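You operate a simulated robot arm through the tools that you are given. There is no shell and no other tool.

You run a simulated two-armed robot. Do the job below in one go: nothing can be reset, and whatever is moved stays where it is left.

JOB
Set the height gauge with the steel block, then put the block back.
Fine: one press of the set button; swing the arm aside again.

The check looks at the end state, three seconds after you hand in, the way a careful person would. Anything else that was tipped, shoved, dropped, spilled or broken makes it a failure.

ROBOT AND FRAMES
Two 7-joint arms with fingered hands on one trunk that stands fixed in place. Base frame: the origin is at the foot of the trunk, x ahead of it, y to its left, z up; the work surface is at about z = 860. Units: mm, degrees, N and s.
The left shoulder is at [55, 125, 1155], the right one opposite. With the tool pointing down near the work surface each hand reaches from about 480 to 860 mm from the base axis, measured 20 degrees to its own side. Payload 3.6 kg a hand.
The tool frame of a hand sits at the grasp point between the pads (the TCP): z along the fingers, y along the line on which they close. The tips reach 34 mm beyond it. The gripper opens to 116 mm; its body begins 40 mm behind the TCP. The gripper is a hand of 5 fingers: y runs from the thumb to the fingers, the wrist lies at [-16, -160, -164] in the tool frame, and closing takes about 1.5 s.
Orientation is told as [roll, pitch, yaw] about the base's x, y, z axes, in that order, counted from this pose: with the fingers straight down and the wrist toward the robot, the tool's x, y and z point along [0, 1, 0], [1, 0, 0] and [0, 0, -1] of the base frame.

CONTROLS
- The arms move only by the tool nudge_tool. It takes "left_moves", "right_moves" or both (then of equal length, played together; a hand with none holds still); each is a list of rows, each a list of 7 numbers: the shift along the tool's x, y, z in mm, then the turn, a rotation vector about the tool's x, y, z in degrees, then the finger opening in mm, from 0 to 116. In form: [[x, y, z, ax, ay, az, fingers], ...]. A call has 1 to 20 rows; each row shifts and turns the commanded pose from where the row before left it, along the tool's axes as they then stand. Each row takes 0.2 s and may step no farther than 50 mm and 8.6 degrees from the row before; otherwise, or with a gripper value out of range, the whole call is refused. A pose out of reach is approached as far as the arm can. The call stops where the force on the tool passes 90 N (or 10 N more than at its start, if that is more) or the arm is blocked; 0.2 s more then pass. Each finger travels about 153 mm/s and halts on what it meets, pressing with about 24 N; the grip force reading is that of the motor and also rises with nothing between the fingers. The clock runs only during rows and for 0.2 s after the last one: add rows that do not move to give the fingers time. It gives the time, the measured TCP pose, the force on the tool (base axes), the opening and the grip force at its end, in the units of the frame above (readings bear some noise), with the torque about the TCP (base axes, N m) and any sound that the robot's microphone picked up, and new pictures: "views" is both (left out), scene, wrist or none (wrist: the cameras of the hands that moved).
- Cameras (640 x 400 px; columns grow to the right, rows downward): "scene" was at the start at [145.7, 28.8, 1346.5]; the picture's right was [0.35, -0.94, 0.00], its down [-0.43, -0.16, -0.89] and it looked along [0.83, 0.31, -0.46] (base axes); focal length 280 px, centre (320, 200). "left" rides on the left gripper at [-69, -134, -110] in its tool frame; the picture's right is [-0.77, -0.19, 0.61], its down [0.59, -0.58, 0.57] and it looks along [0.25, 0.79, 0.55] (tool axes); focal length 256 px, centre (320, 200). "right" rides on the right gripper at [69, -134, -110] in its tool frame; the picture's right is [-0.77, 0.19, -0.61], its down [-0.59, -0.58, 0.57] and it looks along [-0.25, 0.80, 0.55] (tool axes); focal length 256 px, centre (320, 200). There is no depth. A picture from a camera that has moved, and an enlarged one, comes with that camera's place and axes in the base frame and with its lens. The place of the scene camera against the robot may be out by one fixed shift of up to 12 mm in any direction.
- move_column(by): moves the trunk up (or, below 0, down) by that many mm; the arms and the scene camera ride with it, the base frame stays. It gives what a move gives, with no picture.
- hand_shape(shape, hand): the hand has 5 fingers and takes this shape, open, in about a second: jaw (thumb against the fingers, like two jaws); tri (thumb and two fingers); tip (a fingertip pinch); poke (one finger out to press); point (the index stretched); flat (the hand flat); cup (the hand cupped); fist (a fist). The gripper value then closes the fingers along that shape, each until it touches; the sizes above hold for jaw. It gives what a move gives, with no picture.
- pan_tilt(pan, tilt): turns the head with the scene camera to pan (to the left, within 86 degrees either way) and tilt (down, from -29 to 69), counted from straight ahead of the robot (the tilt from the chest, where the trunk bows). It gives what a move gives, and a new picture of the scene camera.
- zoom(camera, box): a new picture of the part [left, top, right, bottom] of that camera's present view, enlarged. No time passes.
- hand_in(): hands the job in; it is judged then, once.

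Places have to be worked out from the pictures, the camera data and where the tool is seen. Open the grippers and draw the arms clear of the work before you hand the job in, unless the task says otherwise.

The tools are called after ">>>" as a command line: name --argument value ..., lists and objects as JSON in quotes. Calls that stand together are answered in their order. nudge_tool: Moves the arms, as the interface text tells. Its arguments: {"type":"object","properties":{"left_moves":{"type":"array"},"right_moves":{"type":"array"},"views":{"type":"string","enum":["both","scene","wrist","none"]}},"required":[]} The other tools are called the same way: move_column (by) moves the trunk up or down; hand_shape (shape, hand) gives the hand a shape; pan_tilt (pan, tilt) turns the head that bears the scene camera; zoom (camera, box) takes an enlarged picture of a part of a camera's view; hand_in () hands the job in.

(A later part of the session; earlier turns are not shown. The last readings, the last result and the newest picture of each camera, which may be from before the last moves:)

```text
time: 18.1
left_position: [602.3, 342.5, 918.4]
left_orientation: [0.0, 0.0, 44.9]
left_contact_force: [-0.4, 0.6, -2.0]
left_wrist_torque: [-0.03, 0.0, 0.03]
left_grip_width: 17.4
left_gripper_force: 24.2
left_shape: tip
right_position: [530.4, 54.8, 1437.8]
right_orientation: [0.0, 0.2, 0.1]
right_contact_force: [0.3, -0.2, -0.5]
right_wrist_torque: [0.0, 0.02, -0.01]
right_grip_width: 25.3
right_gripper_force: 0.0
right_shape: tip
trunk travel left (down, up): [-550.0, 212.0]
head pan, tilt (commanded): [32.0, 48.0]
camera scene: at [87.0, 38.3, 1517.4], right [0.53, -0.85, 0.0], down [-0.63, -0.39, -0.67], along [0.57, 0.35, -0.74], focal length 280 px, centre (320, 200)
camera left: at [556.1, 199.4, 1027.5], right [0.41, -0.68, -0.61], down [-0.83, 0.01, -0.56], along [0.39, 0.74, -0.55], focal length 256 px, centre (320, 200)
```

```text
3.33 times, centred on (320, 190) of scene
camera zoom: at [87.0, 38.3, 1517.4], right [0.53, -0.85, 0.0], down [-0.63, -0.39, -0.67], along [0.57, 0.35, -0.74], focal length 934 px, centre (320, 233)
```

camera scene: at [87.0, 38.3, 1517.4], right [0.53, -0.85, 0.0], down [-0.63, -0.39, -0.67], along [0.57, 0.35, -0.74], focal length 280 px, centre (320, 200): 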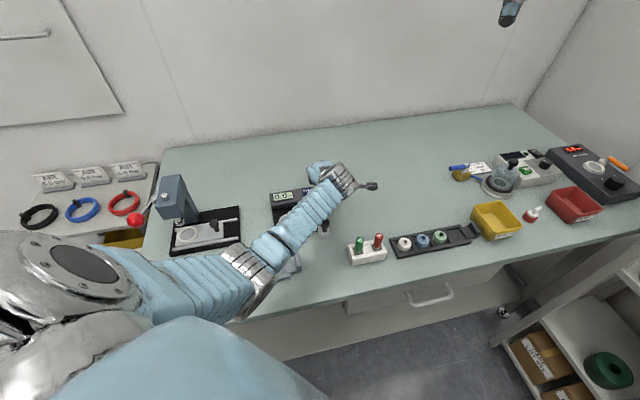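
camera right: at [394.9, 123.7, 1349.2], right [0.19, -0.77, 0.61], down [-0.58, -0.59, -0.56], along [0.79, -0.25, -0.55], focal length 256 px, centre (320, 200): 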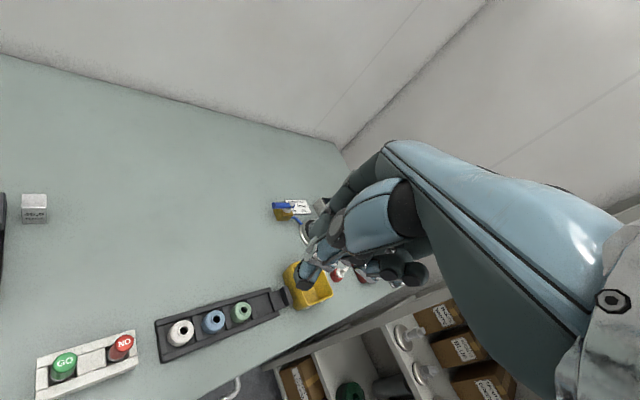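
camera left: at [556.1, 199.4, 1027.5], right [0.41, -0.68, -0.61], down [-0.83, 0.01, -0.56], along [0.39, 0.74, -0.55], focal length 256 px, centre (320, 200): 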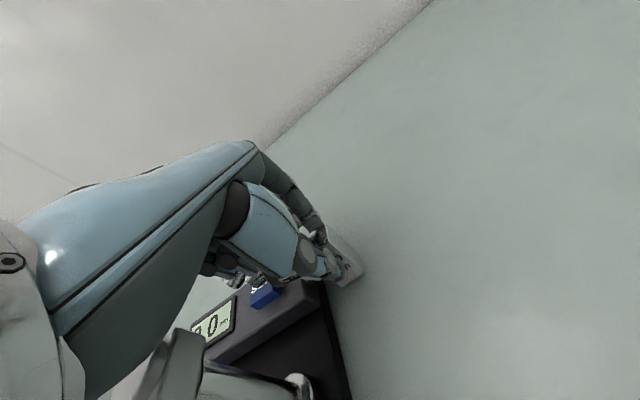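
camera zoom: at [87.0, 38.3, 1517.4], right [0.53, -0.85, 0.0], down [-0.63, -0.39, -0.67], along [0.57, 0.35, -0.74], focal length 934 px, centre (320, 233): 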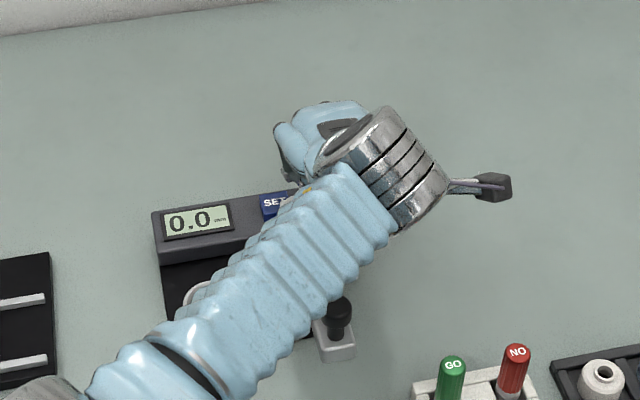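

Grip reads 24 N at 17.4 mm with the block between thumb and index. I lift straight up about 60 mm and check it hangs firmly.

>>> nudge_tool --left_moves '[[0, 0, -5, 0, 0, 0, 10], [0, 0, -10, 0, 0, 0, 10], [0, 0, -15, 0, 0, 0, 10], [0, 0, -15, 0, 0, 0, 10], [0, 0, -15, 0, 0, 0, 10], [0, 0, 0, 0, 0, 0, 10]]' --views "both"

>>> zoom --camera "left" --box '[230, 200, 380, 320]'

>>> zoom --camera "scene" --box '[250, 130, 390, 250]'

```text
time: 19.5
left_position: [602.6, 341.0, 978.4]
left_orientation: [0.1, 0.0, 45.0]
left_contact_force: [0.9, -0.4, -0.9]
left_wrist_torque: [-0.05, 0.0, 0.0]
left_grip_width: 17.5
left_gripper_force: 24.0
left_shape: tip
right_position: [529.8, 55.8, 1438.3]
right_orientation: [-0.1, 0.1, 0.0]
right_contact_force: [0.1, -0.2, -0.9]
right_wrist_torque: [-0.05, 0.01, 0.01]
right_grip_width: 25.4
right_gripper_force: 0.0
right_shape: tip
trunk travel left (down, up): [-550.0, 212.0]
head pan, tilt (commanded): [32.0, 48.0]
camera scene: at [87.1, 38.4, 1517.4], right [0.53, -0.85, 0.0], down [-0.63, -0.39, -0.67], along [0.57, 0.35, -0.74], focal length 280 px, centre (320, 200)
camera left: at [556.7, 197.2, 1088.5], right [0.41, -0.68, -0.61], down [-0.83, 0.01, -0.56], along [0.39, 0.74, -0.55], focal length 256 px, centre (320, 200)
```

scene: 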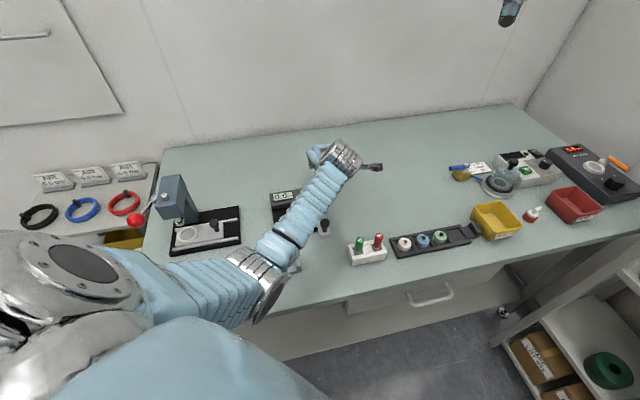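
left: 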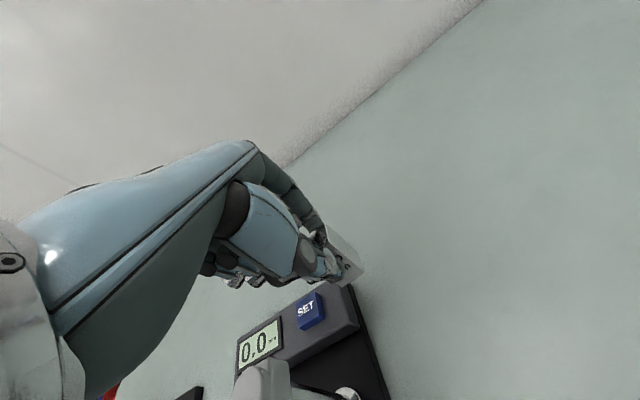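

```text
3.33 times, centred on (305, 260) of left
camera zoom: at [556.7, 197.2, 1088.5], right [0.41, -0.68, -0.61], down [-0.83, 0.01, -0.56], along [0.39, 0.74, -0.55], focal length 853 px, centre (370, 0)
```

zoom: 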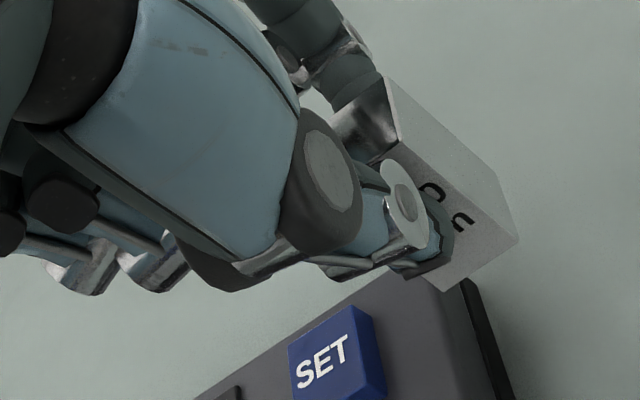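

```text
3.33 times, centred on (320, 190) of scene
camera zoom: at [87.1, 38.4, 1517.4], right [0.53, -0.85, 0.0], down [-0.63, -0.39, -0.67], along [0.57, 0.35, -0.74], focal length 934 px, centre (320, 233)
```

zoom: 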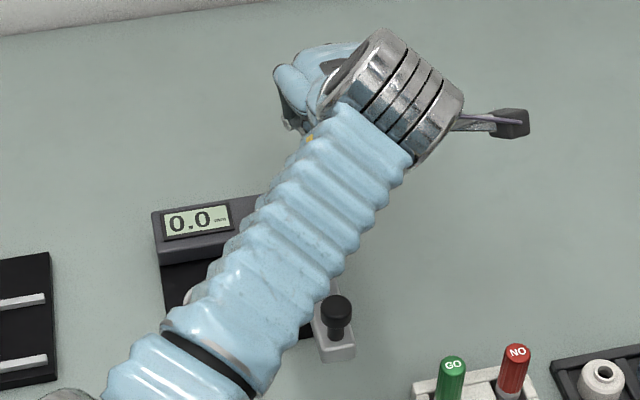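

The block hangs upright, unchanged in the grip (its base is ~58 mm below the TCP). I raise to z≈1080 to pass above the gauge knobs, then translate over the ring.

>>> nudge_tool --left_moves '[[0, 0, -25, 0, 0, 0, 10], [0, 0, -25, 0, 0, 0, 10], [0, 0, -25, 0, 0, 0, 10], [0, 0, -27, 0, 0, 0, 10], [0, 0, 0, 0, 0, 0, 10], [27, -15.3, 0, 0, 0, 0, 10], [27, -15.3, 0, 0, 0, 0, 10], [27, -15.3, 0, 0, 0, 0, 10], [27, -15.3, 0, 0, 0, 0, 10], [27, -15.2, 0, 0, 0, 0, 10], [0, 0, 0, 0, 0, 0, 10]]' --views "both"

```text
time: 21.9
left_position: [455.1, 381.0, 1078.3]
left_orientation: [-0.1, 0.0, 44.8]
left_contact_force: [0.8, -0.7, -2.3]
left_wrist_torque: [-0.03, 0.01, 0.0]
left_grip_width: 17.6
left_gripper_force: 23.8
left_shape: tip
right_position: [529.3, 54.7, 1438.7]
right_orientation: [0.0, 0.2, 0.0]
right_contact_force: [0.7, -0.7, 0.4]
right_wrist_torque: [0.03, 0.03, -0.01]
right_grip_width: 25.3
right_gripper_force: 0.0
right_shape: tip
trunk travel left (down, up): [-550.0, 212.0]
head pan, tilt (commanded): [32.0, 48.0]
camera scene: at [87.5, 38.2, 1517.4], right [0.53, -0.85, 0.0], down [-0.63, -0.39, -0.67], along [0.57, 0.35, -0.74], focal length 280 px, centre (320, 200)
camera left: at [408.4, 239.0, 1188.8], right [0.41, -0.68, -0.61], down [-0.83, 0.01, -0.56], along [0.39, 0.74, -0.55], focal length 256 px, centre (320, 200)
```

scene: 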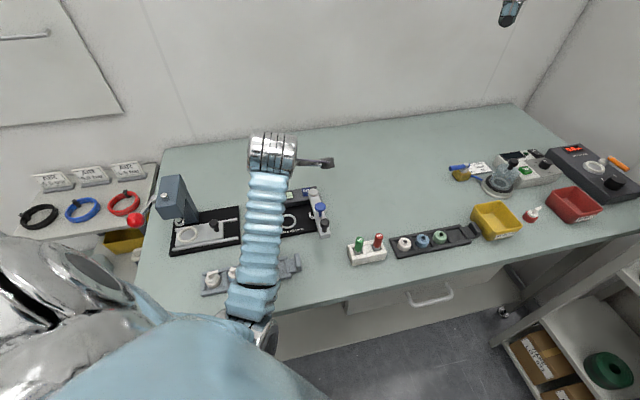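
left: 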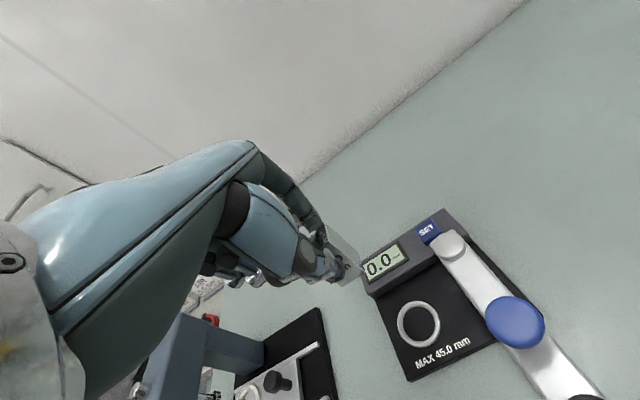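

Excellent view: I zoom on the gauge to re-measure ring, post, arm and knob positions.

>>> zoom --camera "left" --box '[350, 200, 610, 400]'

```text
2.00 times, centred on (480, 300) of left
camera zoom: at [408.4, 239.0, 1188.8], right [0.41, -0.68, -0.61], down [-0.83, 0.01, -0.56], along [0.39, 0.74, -0.55], focal length 512 px, centre (0, 0)
```

zoom: 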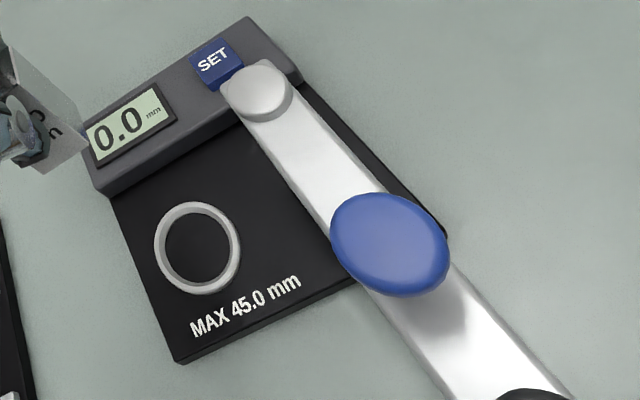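

Ring centre measures (452, 383) with inner diameter ~41 mm, hub top ~972, SET near (561, 390). I rotate the hand to yaw ≈20° above the ring so the hand keeps clear of the gauge arm.

>>> nudge_tool --left_moves '[[0, 0, 0, 0, 0, 8.3, 10], [0, 0, 0, 0, 0, 8.3, 10], [0, 0, 0, 0, 0, 8.3, 10], [0, 0, 0, 0, 0, 0, 10], [0, 0, 0, 0, 0, 0, 10]]' --views "both"

>>> zoom --camera "left" --box '[240, 180, 560, 400]'

```text
time: 23.1
left_position: [453.4, 382.8, 1080.9]
left_orientation: [0.0, 0.0, 20.1]
left_contact_force: [-0.1, 0.3, -2.4]
left_wrist_torque: [0.01, -0.01, 0.0]
left_grip_width: 17.6
left_gripper_force: 23.8
left_shape: tip
right_position: [528.9, 55.1, 1440.0]
right_orientation: [-0.1, 0.2, 0.0]
right_contact_force: [0.4, -0.1, -0.2]
right_wrist_torque: [-0.02, 0.01, 0.04]
right_grip_width: 25.1
right_gripper_force: 0.0
right_shape: tip
trunk travel left (down, up): [-550.0, 212.0]
head pan, tilt (commanded): [32.0, 48.0]
camera scene: at [86.7, 38.7, 1517.4], right [0.53, -0.85, 0.0], down [-0.63, -0.39, -0.67], along [0.57, 0.35, -0.74], focal length 280 px, centre (320, 200)
camera left: at [350.8, 273.2, 1189.6], right [0.09, -0.79, -0.61], down [-0.74, 0.36, -0.57], along [0.66, 0.5, -0.55], focal length 256 px, centre (320, 200)
```

scene: 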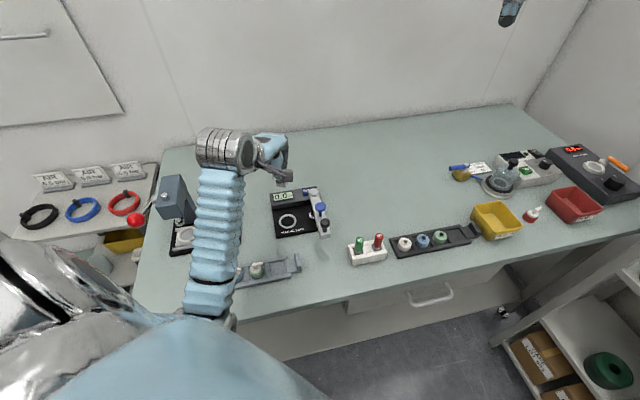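
left: 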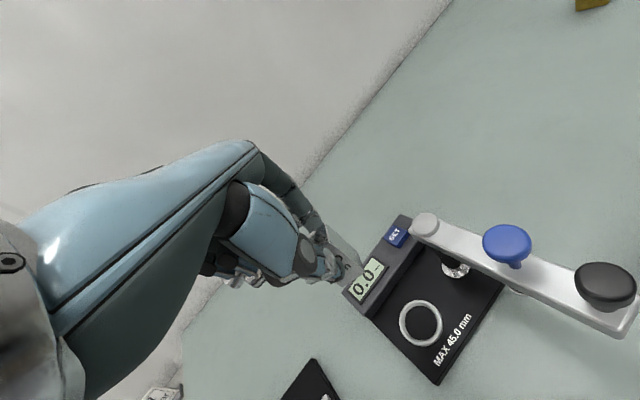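

```text
1.82 times, centred on (400, 290) of left
camera zoom: at [350.8, 273.2, 1189.6], right [0.09, -0.79, -0.61], down [-0.74, 0.36, -0.57], along [0.66, 0.5, -0.55], focal length 465 px, centre (174, 36)
```

zoom: 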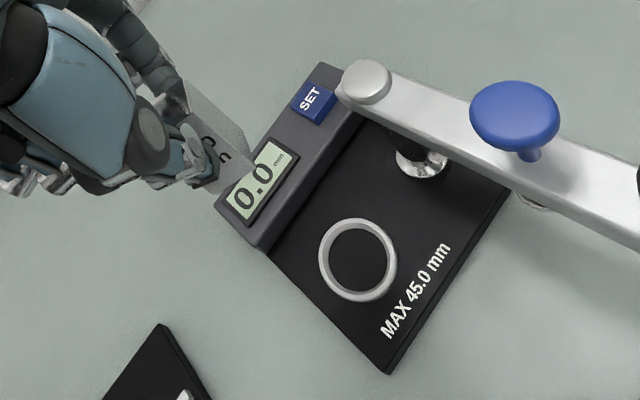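

Ring again at (451, 383). I shift −2.5 mm in tool y and descend to z≈936, leaving the block a few mm above the base.

>>> nudge_tool --left_moves '[[0, -2.5, 0, 0, 0, 0, 10], [0, 0, 30, 0, 0, 0, 10], [0, 0, 30, 0, 0, 0, 10], [0, 0, 30, 0, 0, 0, 10], [0, 0, 30, 0, 0, 0, 10], [0, 0, 24, 0, 0, 0, 10], [0, 0, 0, 0, 0, 0, 10], [0, 0, 0, 0, 0, 0, 10]]' --views "both"

>>> zoom --camera "left" --box '[230, 190, 430, 340]'

>>> zoom --camera "scene" --box '[210, 130, 370, 260]'

```text
time: 24.9
left_position: [452.8, 380.6, 936.2]
left_orientation: [0.0, 0.0, 20.0]
left_contact_force: [0.9, 0.8, -2.1]
left_wrist_torque: [-0.01, 0.01, 0.01]
left_grip_width: 17.3
left_gripper_force: 23.8
left_shape: tip
right_position: [529.1, 54.0, 1439.7]
right_orientation: [0.0, 0.1, 0.0]
right_contact_force: [0.2, 0.4, 0.1]
right_wrist_torque: [-0.04, -0.02, 0.0]
right_grip_width: 25.1
right_gripper_force: 0.0
right_shape: tip
trunk travel left (down, up): [-550.0, 212.0]
head pan, tilt (commanded): [32.0, 48.0]
camera scene: at [86.8, 38.4, 1517.4], right [0.53, -0.85, 0.0], down [-0.63, -0.39, -0.67], along [0.57, 0.35, -0.74], focal length 280 px, centre (320, 200)
camera left: at [350.3, 271.4, 1045.8], right [0.09, -0.79, -0.61], down [-0.74, 0.36, -0.57], along [0.66, 0.5, -0.55], focal length 256 px, centre (320, 200)
```

scene: 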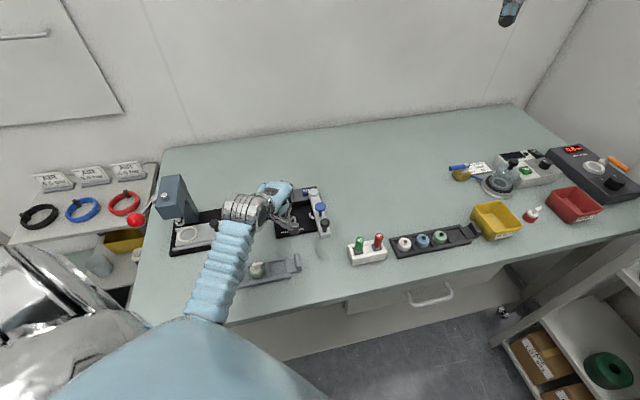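
left: 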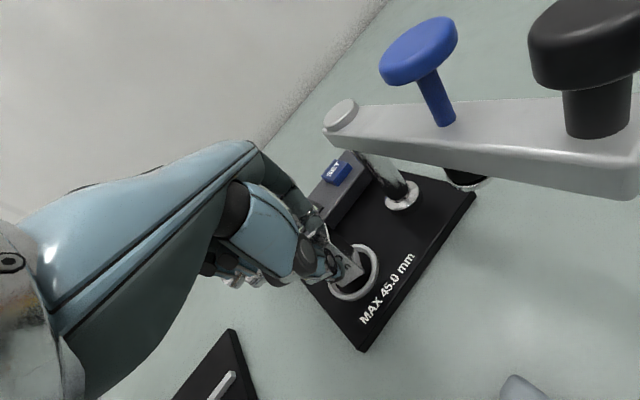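

```text
2.67 times, centred on (330, 265) of left
camera zoom: at [350.3, 271.4, 1045.8], right [0.09, -0.79, -0.61], down [-0.74, 0.36, -0.57], along [0.66, 0.5, -0.55], focal length 683 px, centre (293, 27)
```

zoom: 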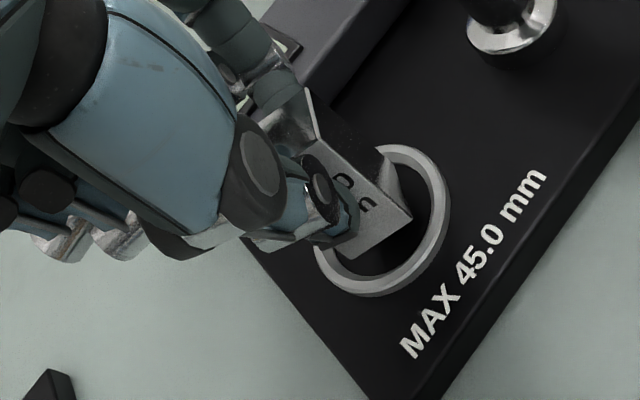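

```text
3.08 times, centred on (290, 195) of scene
camera zoom: at [86.8, 38.4, 1517.4], right [0.53, -0.85, 0.0], down [-0.63, -0.39, -0.67], along [0.57, 0.35, -0.74], focal length 862 px, centre (412, 215)
```

zoom: 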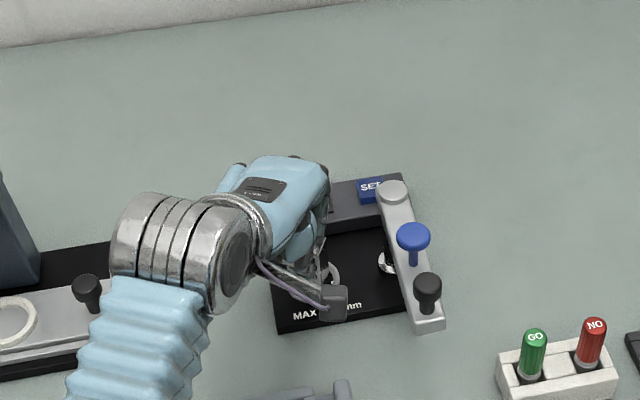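

The block hangs centred over the ring. I lower in small steps and watch the force for touchdown.

>>> nudge_tool --left_moves '[[0, 0, 2, 0, 0, 0, 10], [0, 0, 2, 0, 0, 0, 10], [0, 0, 1, 0, 0, 0, 10], [0, 0, 0, 0, 0, 0, 10]]' --views "none"

```text
time: 25.9
left_position: [451.5, 381.0, 930.3]
left_orientation: [0.0, 0.0, 20.0]
left_contact_force: [-0.3, 0.6, -2.2]
left_wrist_torque: [-0.01, 0.0, 0.0]
left_grip_width: 17.6
left_gripper_force: 23.6
left_shape: tip
right_position: [528.2, 56.1, 1440.1]
right_orientation: [0.0, 0.0, -0.1]
right_contact_force: [0.9, -0.5, -0.1]
right_wrist_torque: [0.02, -0.02, 0.01]
right_grip_width: 24.9
right_gripper_force: 0.0
right_shape: tip
trunk travel left (down, up): [-550.0, 212.0]
head pan, tilt (commanded): [32.0, 48.0]
```

No contact yet (force still just the block's weight). Lowering further in 1 mm steps.

>>> nudge_tool --left_moves '[[0, 0, 1, 0, 0, 0, 10], [0, 0, 1, 0, 0, 0, 10], [0, 0, 0, 0, 0, 0, 10]]' --views "none"

```text
time: 26.7
left_position: [451.1, 381.8, 928.9]
left_orientation: [0.1, 0.0, 20.1]
left_contact_force: [1.1, 1.2, 0.1]
left_wrist_torque: [0.03, 0.01, 0.02]
left_grip_width: 17.3
left_gripper_force: 24.3
left_shape: tip
right_position: [529.0, 55.1, 1438.5]
right_orientation: [0.0, 0.0, -0.1]
right_contact_force: [0.1, -0.3, 0.1]
right_wrist_torque: [-0.01, 0.0, 0.04]
right_grip_width: 25.1
right_gripper_force: 0.1
right_shape: tip
trunk travel left (down, up): [-550.0, 212.0]
head pan, tilt (commanded): [32.0, 48.0]
```

The force went from −2.2 to about 0 N, so the block is touching the base. One more mm to seat it, then look.

>>> nudge_tool --left_moves '[[0, 0, 0.8, 0, 0, 0, 10], [0, 0, 0, 0, 0, 0, 10]]' --views "wrist"

>>> zoom --camera "left" --box '[260, 200, 410, 310]'

```text
time: 27.3
left_position: [450.5, 381.3, 927.8]
left_orientation: [0.0, -0.1, 20.0]
left_contact_force: [0.8, 0.4, 4.2]
left_wrist_torque: [0.03, 0.0, 0.03]
left_grip_width: 17.6
left_gripper_force: 23.4
left_shape: tip
right_position: [528.3, 53.8, 1439.9]
right_orientation: [0.0, 0.2, 0.0]
right_contact_force: [0.5, 0.3, 1.5]
right_wrist_torque: [0.01, 0.02, -0.05]
right_grip_width: 24.8
right_gripper_force: 0.0
right_shape: tip
trunk travel left (down, up): [-550.0, 212.0]
head pan, tilt (commanded): [32.0, 48.0]
camera left: at [349.1, 271.6, 1037.9], right [0.09, -0.79, -0.61], down [-0.74, 0.36, -0.57], along [0.66, 0.5, -0.55], focal length 256 px, centre (320, 200)
```

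left: 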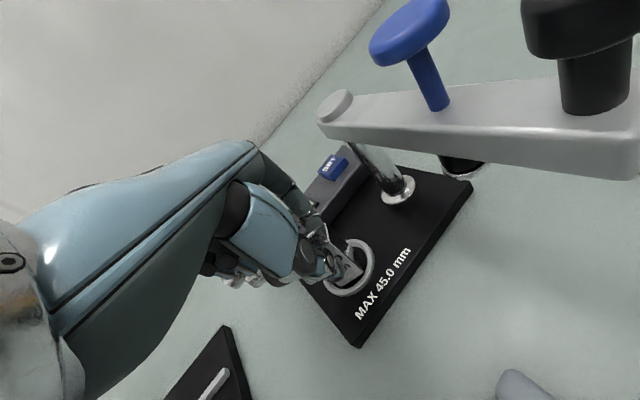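

```text
3.64 times, centred on (335, 255) of left
camera zoom: at [349.1, 271.6, 1037.9], right [0.09, -0.79, -0.61], down [-0.74, 0.36, -0.57], along [0.66, 0.5, -0.55], focal length 931 px, centre (266, 0)
```

zoom: 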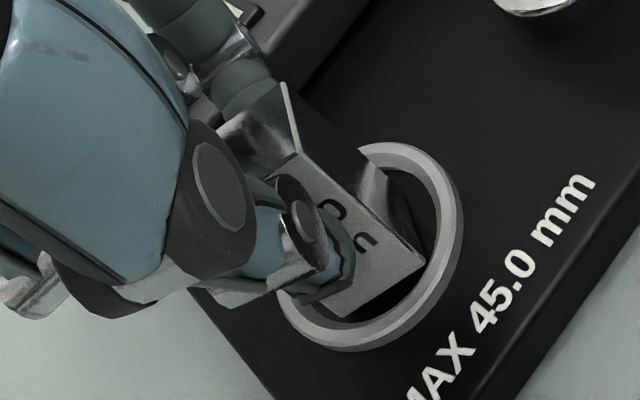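

The block stands inside the ring (within ~2 mm of centre), 4 N of seating force. I unload that slightly and open the fingers to 44 mm.

>>> nudge_tool --left_moves '[[0, 0, -0.5, 0, 0, 0, 10], [0, 0, 0, 0, 0, 0, 20], [0, 0, 0, 0, 0, 0, 28], [0, 0, 0, 0, 0, 0, 36], [0, 0, 0, 0, 0, 0, 44], [0, 0, 0, 0, 0, 0, 44], [0, 0, 0, 0, 0, 0, 44]]' --views "wrist"

>>> zoom --camera "left" --box '[260, 200, 410, 310]'

```text
time: 28.9
left_position: [451.5, 381.6, 930.0]
left_orientation: [0.0, 0.0, 20.0]
left_contact_force: [-0.5, 0.5, -0.3]
left_wrist_torque: [0.02, -0.01, 0.02]
left_grip_width: 42.7
left_gripper_force: 0.2
left_shape: tip
right_position: [528.8, 55.3, 1439.8]
right_orientation: [-0.1, 0.1, 0.0]
right_contact_force: [0.3, 0.0, 0.7]
right_wrist_torque: [-0.03, 0.0, -0.01]
right_grip_width: 25.0
right_gripper_force: 0.1
right_shape: tip
trunk travel left (down, up): [-550.0, 212.0]
head pan, tilt (commanded): [32.0, 48.0]
camera left: at [349.4, 271.7, 1038.3], right [0.09, -0.79, -0.61], down [-0.74, 0.36, -0.57], along [0.66, 0.5, -0.55], focal length 256 px, centre (320, 200)
```

left: 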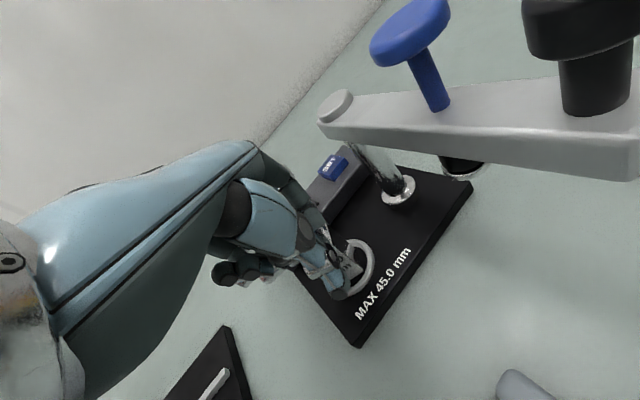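

```text
3.64 times, centred on (335, 255) of left
camera zoom: at [349.4, 271.7, 1038.3], right [0.09, -0.79, -0.61], down [-0.74, 0.36, -0.57], along [0.66, 0.5, -0.55], focal length 931 px, centre (266, 0)
```

zoom: 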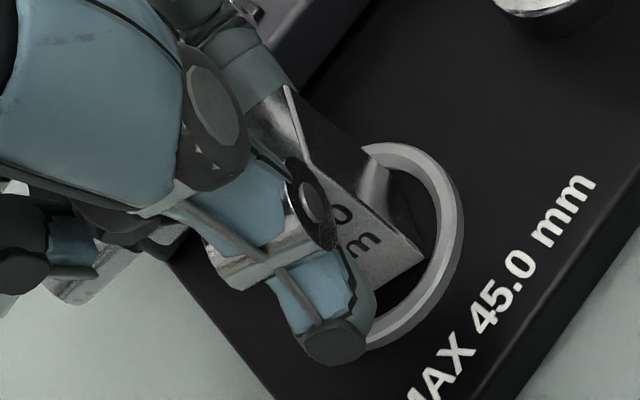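

Released; the block stands still. I lift straight up slowly, then further up to z≈1080.

>>> nudge_tool --left_moves '[[0, 0, -8, 0, 0, 0, 48], [0, 0, -12, 0, 0, 0, 52], [0, 0, -20, 0, 0, 0, 60], [0, 0, -30, 0, 0, 0, 60], [0, 0, -40, 0, 0, 0, 60], [0, 0, -40, 0, 0, 0, 60], [0, 0, 0, 0, 0, 0, 60]]' --views "both"

>>> zoom --camera "left" --box '[330, 190, 640, 400]'

```text
time: 30.5
left_position: [452.0, 380.6, 1079.1]
left_orientation: [0.0, 0.0, 20.0]
left_contact_force: [0.4, -0.2, -0.2]
left_wrist_torque: [0.0, 0.0, -0.02]
left_grip_width: 59.4
left_gripper_force: 0.1
left_shape: tip
right_position: [528.4, 54.5, 1439.5]
right_orientation: [0.0, 0.1, -0.1]
right_contact_force: [0.1, 1.0, -0.3]
right_wrist_torque: [0.02, 0.0, -0.01]
right_grip_width: 25.3
right_gripper_force: 0.0
right_shape: tip
trunk travel left (down, up): [-550.0, 212.0]
head pan, tilt (commanded): [32.0, 48.0]
camera scene: at [86.5, 38.2, 1517.4], right [0.53, -0.85, 0.0], down [-0.63, -0.39, -0.67], along [0.57, 0.35, -0.74], focal length 280 px, centre (320, 200)
camera left: at [350.3, 270.5, 1188.3], right [0.09, -0.79, -0.61], down [-0.74, 0.36, -0.57], along [0.66, 0.5, -0.55], focal length 256 px, centre (320, 200)
```

scene: 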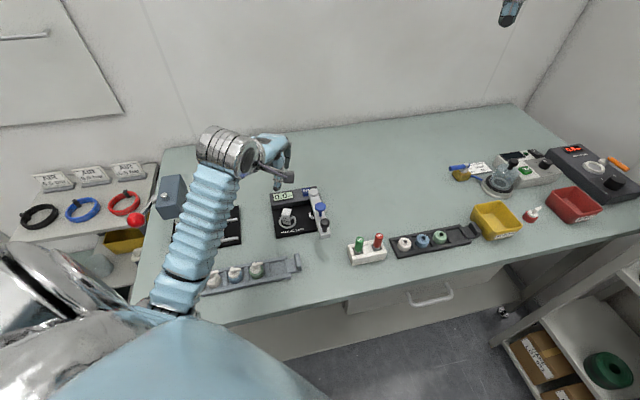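
left: 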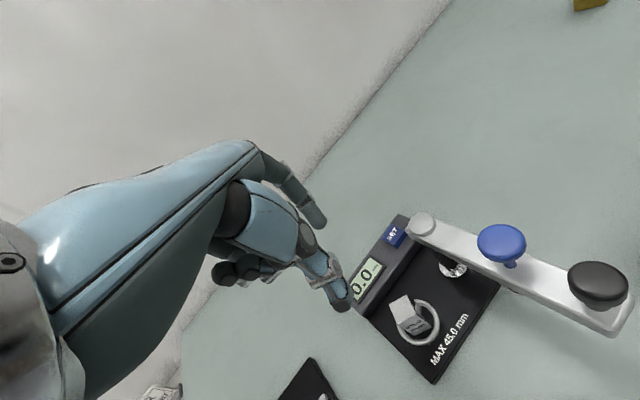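

```text
1.90 times, centred on (485, 295) of left
camera zoom: at [350.3, 270.5, 1188.3], right [0.09, -0.79, -0.61], down [-0.74, 0.36, -0.57], along [0.66, 0.5, -0.55], focal length 488 px, centre (6, 19)
```

zoom: 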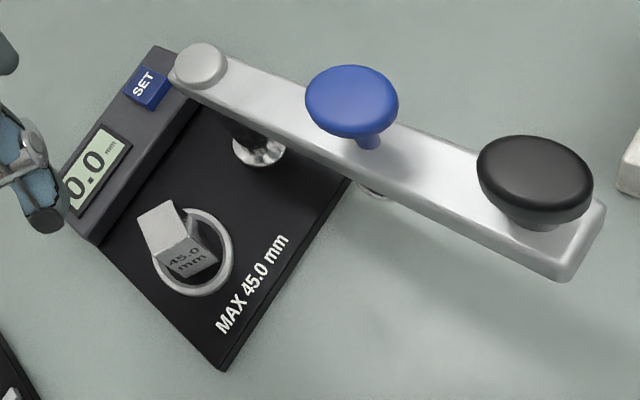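

The block stands well in the ring. Next I need to swing the arm; I raise the left hand and look at the "poke" shape, which may give a long slim finger for pushing the knob and pressing.

>>> nudge_tool --left_moves '[[0, 0, -40, 0, 0, 0, 60], [0, 0, -40, 0, 0, 0, 60], [0, 0, 0, 0, 0, 0, 60]]' --views "none"

>>> hand_shape --shape "poke" --hand "left"

>>> zoom --camera "left" --box '[0, 0, 640, 400]'

>>> zoom --camera "scene" --box '[180, 60, 380, 250]'

```text
time: 31.3
left_position: [451.0, 382.6, 1158.2]
left_orientation: [0.0, 0.0, 20.0]
left_contact_force: [0.3, 0.4, -0.1]
left_wrist_torque: [0.02, -0.02, 0.0]
left_grip_width: 59.2
left_gripper_force: 0.0
left_shape: tip
right_position: [529.8, 55.0, 1439.7]
right_orientation: [-0.1, 0.1, 0.0]
right_contact_force: [-0.6, 0.1, 0.7]
right_wrist_torque: [0.0, -0.02, -0.01]
right_grip_width: 25.1
right_gripper_force: 0.1
right_shape: tip
trunk travel left (down, up): [-550.0, 212.0]
head pan, tilt (commanded): [32.0, 48.0]
```

```text
time: 32.2
left_position: [451.9, 382.6, 1158.1]
left_orientation: [0.0, 0.0, 20.0]
left_contact_force: [0.2, 0.8, 0.4]
left_wrist_torque: [0.03, 0.03, 0.02]
left_grip_width: 0.0
left_gripper_force: 0.1
left_shape: poke
right_position: [529.4, 55.5, 1440.4]
right_orientation: [0.0, 0.1, 0.0]
right_contact_force: [0.9, -0.4, -0.5]
right_wrist_torque: [-0.01, 0.02, 0.01]
right_grip_width: 25.2
right_gripper_force: 0.0
right_shape: tip
trunk travel left (down, up): [-550.0, 212.0]
head pan, tilt (commanded): [32.0, 48.0]
```

```text
1.00 times, centred on (320, 200) of left (not enlarged: the box is as wide or as high as the picture)
camera zoom: at [349.2, 272.6, 1268.3], right [0.09, -0.79, -0.61], down [-0.74, 0.36, -0.57], along [0.66, 0.5, -0.55], focal length 256 px, centre (320, 200)
```

zoom: 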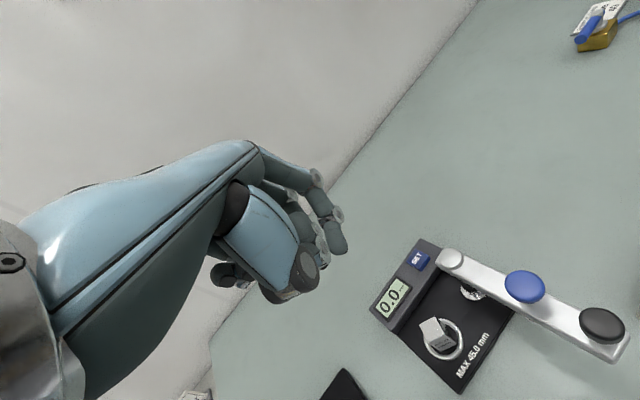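

```text
2.11 times, centred on (280, 155) of scene
camera zoom: at [86.6, 38.3, 1517.5], right [0.53, -0.85, 0.0], down [-0.63, -0.39, -0.67], along [0.57, 0.35, -0.74], focal length 590 px, centre (404, 295)
```

zoom: 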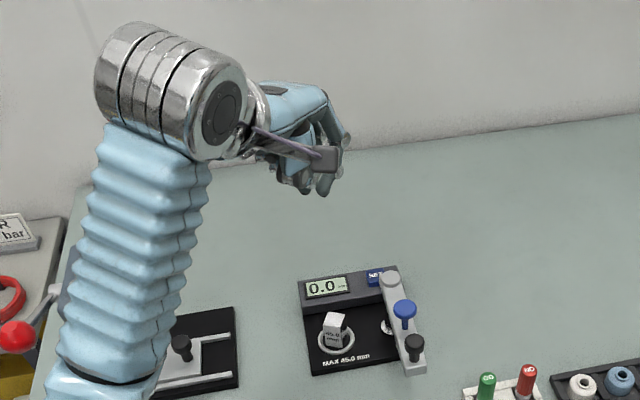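

>>> zoom --camera "left" --box '[190, 130, 380, 330]'

>>> zoom --camera "scene" --box '[240, 80, 310, 140]'

```text
2.00 times, centred on (285, 230) of left
camera zoom: at [349.2, 272.6, 1268.3], right [0.09, -0.79, -0.61], down [-0.74, 0.36, -0.57], along [0.66, 0.5, -0.55], focal length 512 px, centre (390, 140)
```

zoom: 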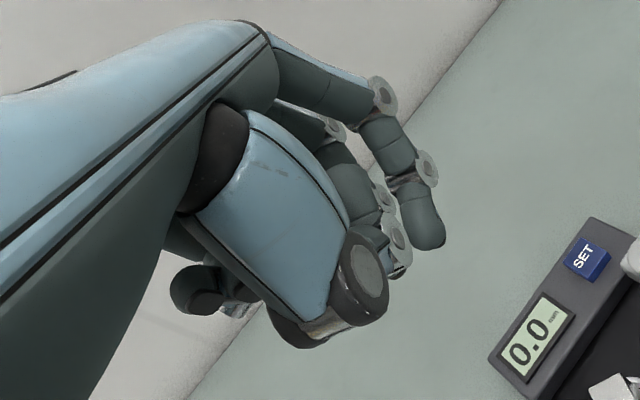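

```text
6.67 times, centred on (275, 110) of scene
camera zoom: at [86.6, 38.3, 1517.5], right [0.53, -0.85, 0.0], down [-0.63, -0.39, -0.67], along [0.57, 0.35, -0.74], focal length 1868 px, centre (620, 800)
```

zoom: 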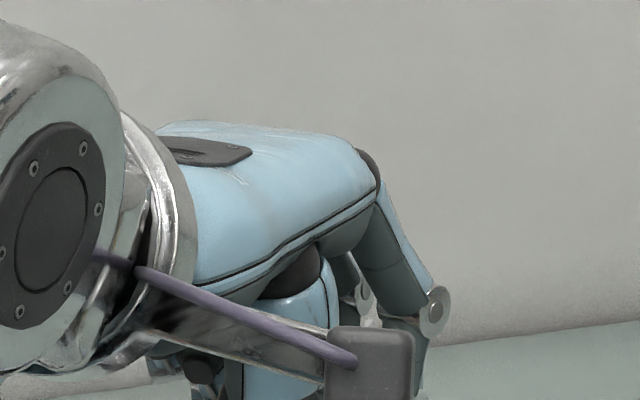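

To understand the poke geometry I rotate the left hand (still high above everything) to yaw −45°, so the head camera sees the thumb-side profile.

>>> nudge_tool --left_moves '[[0, 0, 0, 0, 0, 8.2, 0], [0, 0, 0, 0, 0, 8.2, 0], [0, 0, 0, 0, 0, 8.2, 0], [0, 0, 0, 0, 0, 8.2, 0], [0, 0, 0, 0, 0, 8.2, 0], [0, 0, 0, 0, 0, 8.2, 0], [0, 0, 0, 0, 0, 8.2, 0], [0, 0, 0, 0, 0, 7.6, 0], [0, 0, 0, 0, 0, 0, 0]]' --views "both"

>>> zoom --camera "scene" --box '[200, 70, 360, 200]'

>>> zoom --camera "left" --box '[190, 130, 640, 400]'

```text
time: 34.2
left_position: [450.7, 380.9, 1159.2]
left_orientation: [0.0, 0.1, -45.1]
left_contact_force: [1.2, -0.3, 0.3]
left_wrist_torque: [0.01, -0.04, -0.01]
left_grip_width: 0.0
left_gripper_force: 0.1
left_shape: poke
right_position: [529.6, 53.9, 1440.6]
right_orientation: [0.0, 0.1, 0.1]
right_contact_force: [0.0, -0.4, 0.3]
right_wrist_torque: [0.0, 0.03, -0.03]
right_grip_width: 25.0
right_gripper_force: 0.0
right_shape: tip
trunk travel left (down, up): [-550.0, 212.0]
head pan, tilt (commanded): [32.0, 48.0]
camera scene: at [86.4, 38.4, 1517.5], right [0.53, -0.85, 0.0], down [-0.63, -0.39, -0.67], along [0.57, 0.35, -0.74], focal length 280 px, centre (320, 200)
camera left: at [306.7, 428.5, 1268.3], right [-0.68, -0.41, -0.61], down [0.01, 0.82, -0.57], along [0.74, -0.39, -0.55], focal length 256 px, centre (320, 200)
```

scene: 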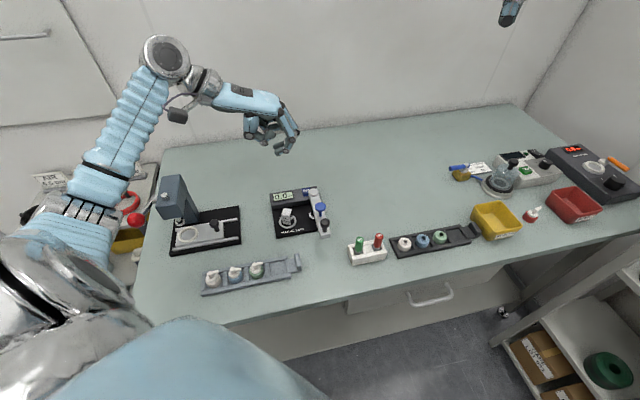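
left: 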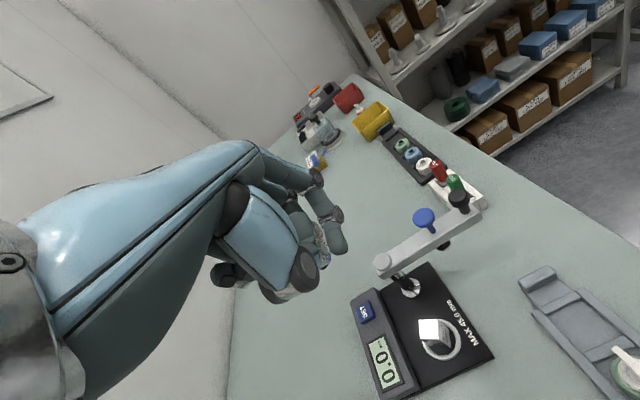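

```text
3.08 times, centred on (280, 135) of scene
camera zoom: at [86.4, 38.4, 1517.5], right [0.53, -0.85, 0.0], down [-0.63, -0.39, -0.67], along [0.57, 0.35, -0.74], focal length 862 px, centre (443, 400)
```

zoom: 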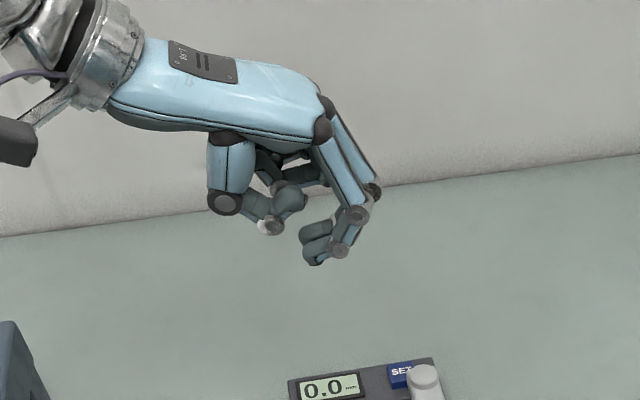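

```text
1.42 times, centred on (415, 265) of left
camera zoom: at [306.7, 428.5, 1268.3], right [-0.68, -0.41, -0.61], down [0.01, 0.82, -0.57], along [0.74, -0.39, -0.55], focal length 364 px, centre (185, 108)
```

zoom: 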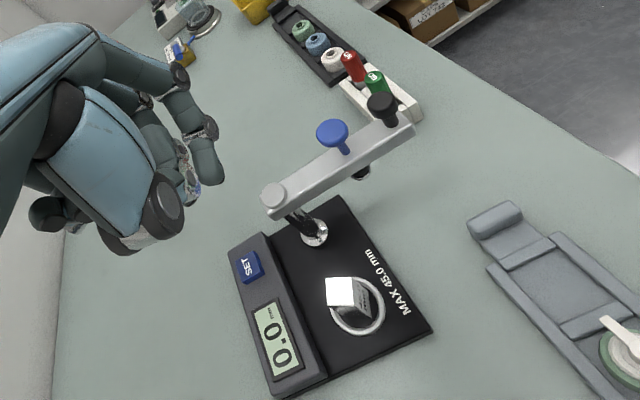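

In this profile the poke finger looks hooked; the gripper value may control it. I command an opening of 116 to see whether the index straightens.

>>> nudge_tool --left_moves '[[0, 0, 0, 0, 0, 0, 116], [0, 0, 0, 0, 0, 0, 116], [0, 0, 0, 0, 0, 0, 116], [0, 0, 0, 0, 0, 0, 116], [0, 0, 0, 0, 0, 0, 116]]' --views "wrist"

>>> zoom --camera "scene" --box '[200, 70, 360, 200]'

```text
time: 35.4
left_position: [449.7, 381.5, 1158.1]
left_orientation: [0.0, 0.0, -44.9]
left_contact_force: [0.2, 0.3, -0.4]
left_wrist_torque: [-0.04, -0.02, -0.03]
left_grip_width: 0.0
left_gripper_force: 0.1
left_shape: poke
right_position: [529.4, 55.8, 1438.9]
right_orientation: [0.0, 0.1, 0.0]
right_contact_force: [0.0, -0.7, 0.7]
right_wrist_torque: [0.01, 0.01, -0.05]
right_grip_width: 25.1
right_gripper_force: 0.0
right_shape: tip
trunk travel left (down, up): [-550.0, 212.0]
head pan, tilt (commanded): [32.0, 48.0]
camera left: at [306.9, 428.3, 1268.2], right [-0.68, -0.41, -0.61], down [0.01, 0.82, -0.57], along [0.74, -0.39, -0.55], focal length 256 px, centre (320, 200)
```

left: 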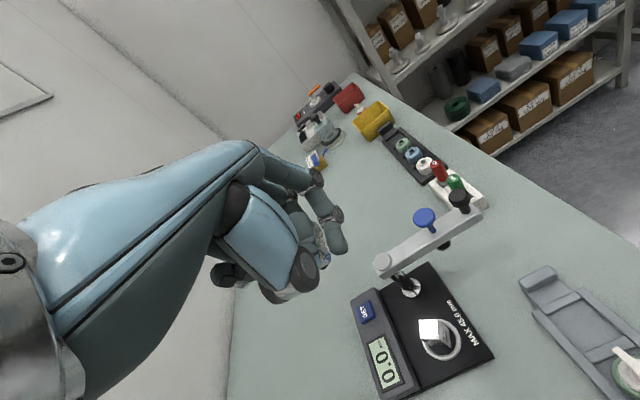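

```text
3.08 times, centred on (280, 135) of scene
camera zoom: at [86.7, 38.5, 1517.4], right [0.53, -0.85, 0.0], down [-0.63, -0.39, -0.67], along [0.57, 0.35, -0.74], focal length 862 px, centre (443, 400)
```

zoom: 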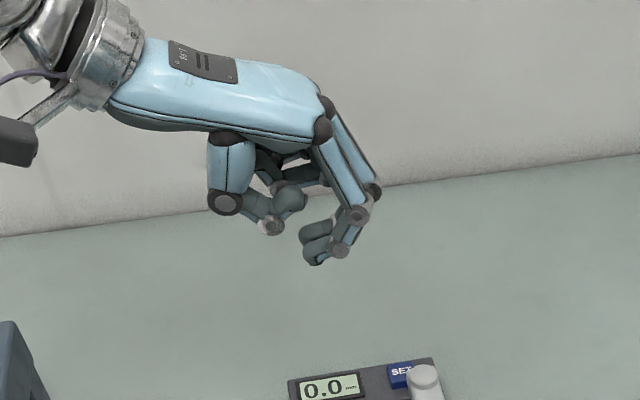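

The poke tip sits ~36 mm beyond the TCP near its axis – fine for pressing. For swinging the arm, the right hand in a closed pinch makes a better "peg" from the far side. I draw the left hand up and away, while the right hand closes and turns to yaw +60° in place.

>>> nudge_tool --left_moves '[[21.2, -30.6, -26.7, 0, 0, 0, 0], [21.2, -30.6, -26.7, 0, 0, 0, 0], [21.2, -30.6, -26.7, 0, 0, 0, 0], [0, 0, 0, 0, 0, 0, 0], [0, 0, 0, 0, 0, 0, 0], [0, 0, 0, 0, 0, 0, 0], [0, 0, 0, 0, 0, 0, 0], [0, 0, 0, 0, 0, 0, 0]]' --right_moves '[[0, 0, 0, 0, 0, -8.5, 0], [0, 0, 0, 0, 0, -8.5, 0], [0, 0, 0, 0, 0, -8.5, 0], [0, 0, 0, 0, 0, -8.5, 0], [0, 0, 0, 0, 0, -8.5, 0], [0, 0, 0, 0, 0, -8.5, 0], [0, 0, 0, 0, 0, -8.5, 0], [0, 0, 0, 0, 0, 0, 0]]' --views "both"

```text
time: 37.2
left_position: [432.0, 493.8, 1236.1]
left_orientation: [0.0, 0.1, -45.0]
left_contact_force: [0.1, 0.2, 0.0]
left_wrist_torque: [0.01, -0.03, 0.01]
left_grip_width: 0.0
left_gripper_force: 0.0
left_shape: poke
right_position: [529.8, 55.6, 1439.4]
right_orientation: [0.1, -0.1, 56.7]
right_contact_force: [1.1, -0.4, 0.1]
right_wrist_torque: [-0.02, 0.01, -0.01]
right_grip_width: 0.0
right_gripper_force: 0.0
right_shape: tip
trunk travel left (down, up): [-550.0, 212.0]
head pan, tilt (commanded): [32.0, 48.0]
camera scene: at [86.5, 38.6, 1517.5], right [0.53, -0.85, 0.0], down [-0.63, -0.39, -0.67], along [0.57, 0.35, -0.74], focal length 280 px, centre (320, 200)
camera right: at [398.0, -19.2, 1549.6], right [0.75, -0.27, 0.61], down [0.18, -0.81, -0.57], along [0.64, 0.53, -0.55], focal length 256 px, centre (320, 200)
camera left: at [288.0, 541.2, 1346.8], right [-0.68, -0.41, -0.61], down [0.01, 0.82, -0.57], along [0.74, -0.39, -0.55], focal length 256 px, centre (320, 200)
```

scene: 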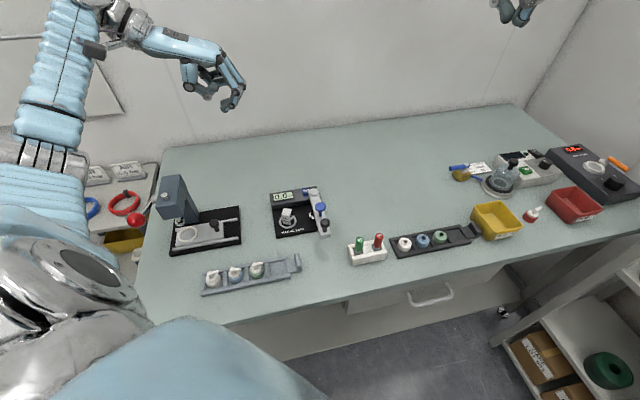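
right: 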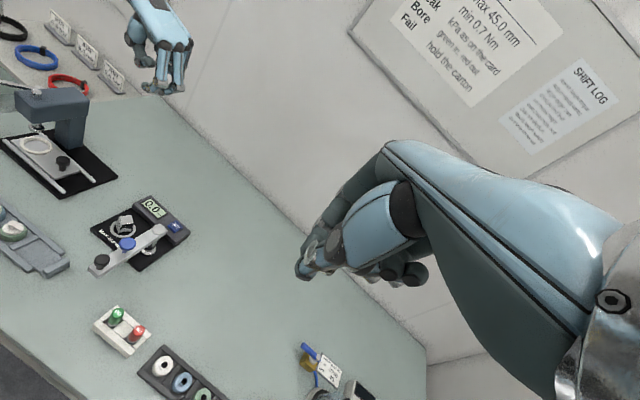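
left: 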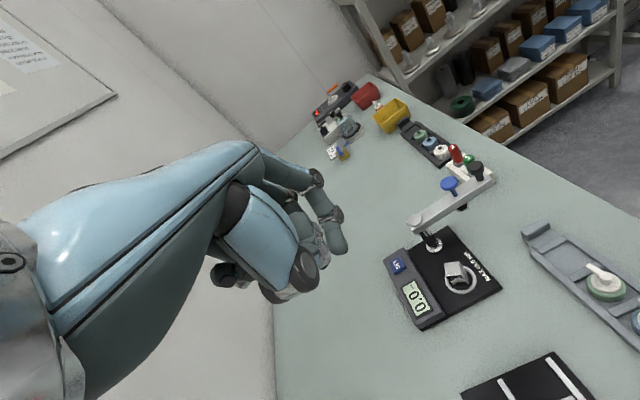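

There's a notice on the wall in the right camera's view that may hold instructions; I zoom in to read it.

>>> zoom --camera "right" --box '[340, 0, 640, 170]'

>>> zoom --camera "right" --box '[80, 190, 200, 280]'

```text
2.13 times, centred on (490, 85) of right
camera zoom: at [398.0, -19.2, 1549.6], right [0.75, -0.27, 0.61], down [0.18, -0.81, -0.57], along [0.64, 0.53, -0.55], focal length 546 px, centre (-43, 445)
```

zoom: 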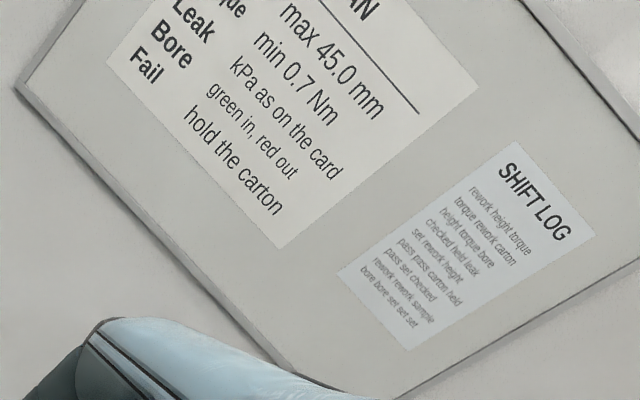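

```text
4.44 times, centred on (140, 235) of right
camera zoom: at [398.0, -19.2, 1549.6], right [0.75, -0.27, 0.61], down [0.18, -0.81, -0.57], along [0.64, 0.53, -0.55], focal length 1138 px, centre (1120, 44)
```

zoom: 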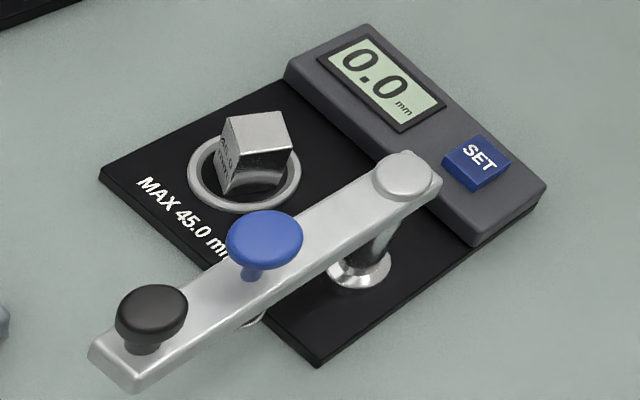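

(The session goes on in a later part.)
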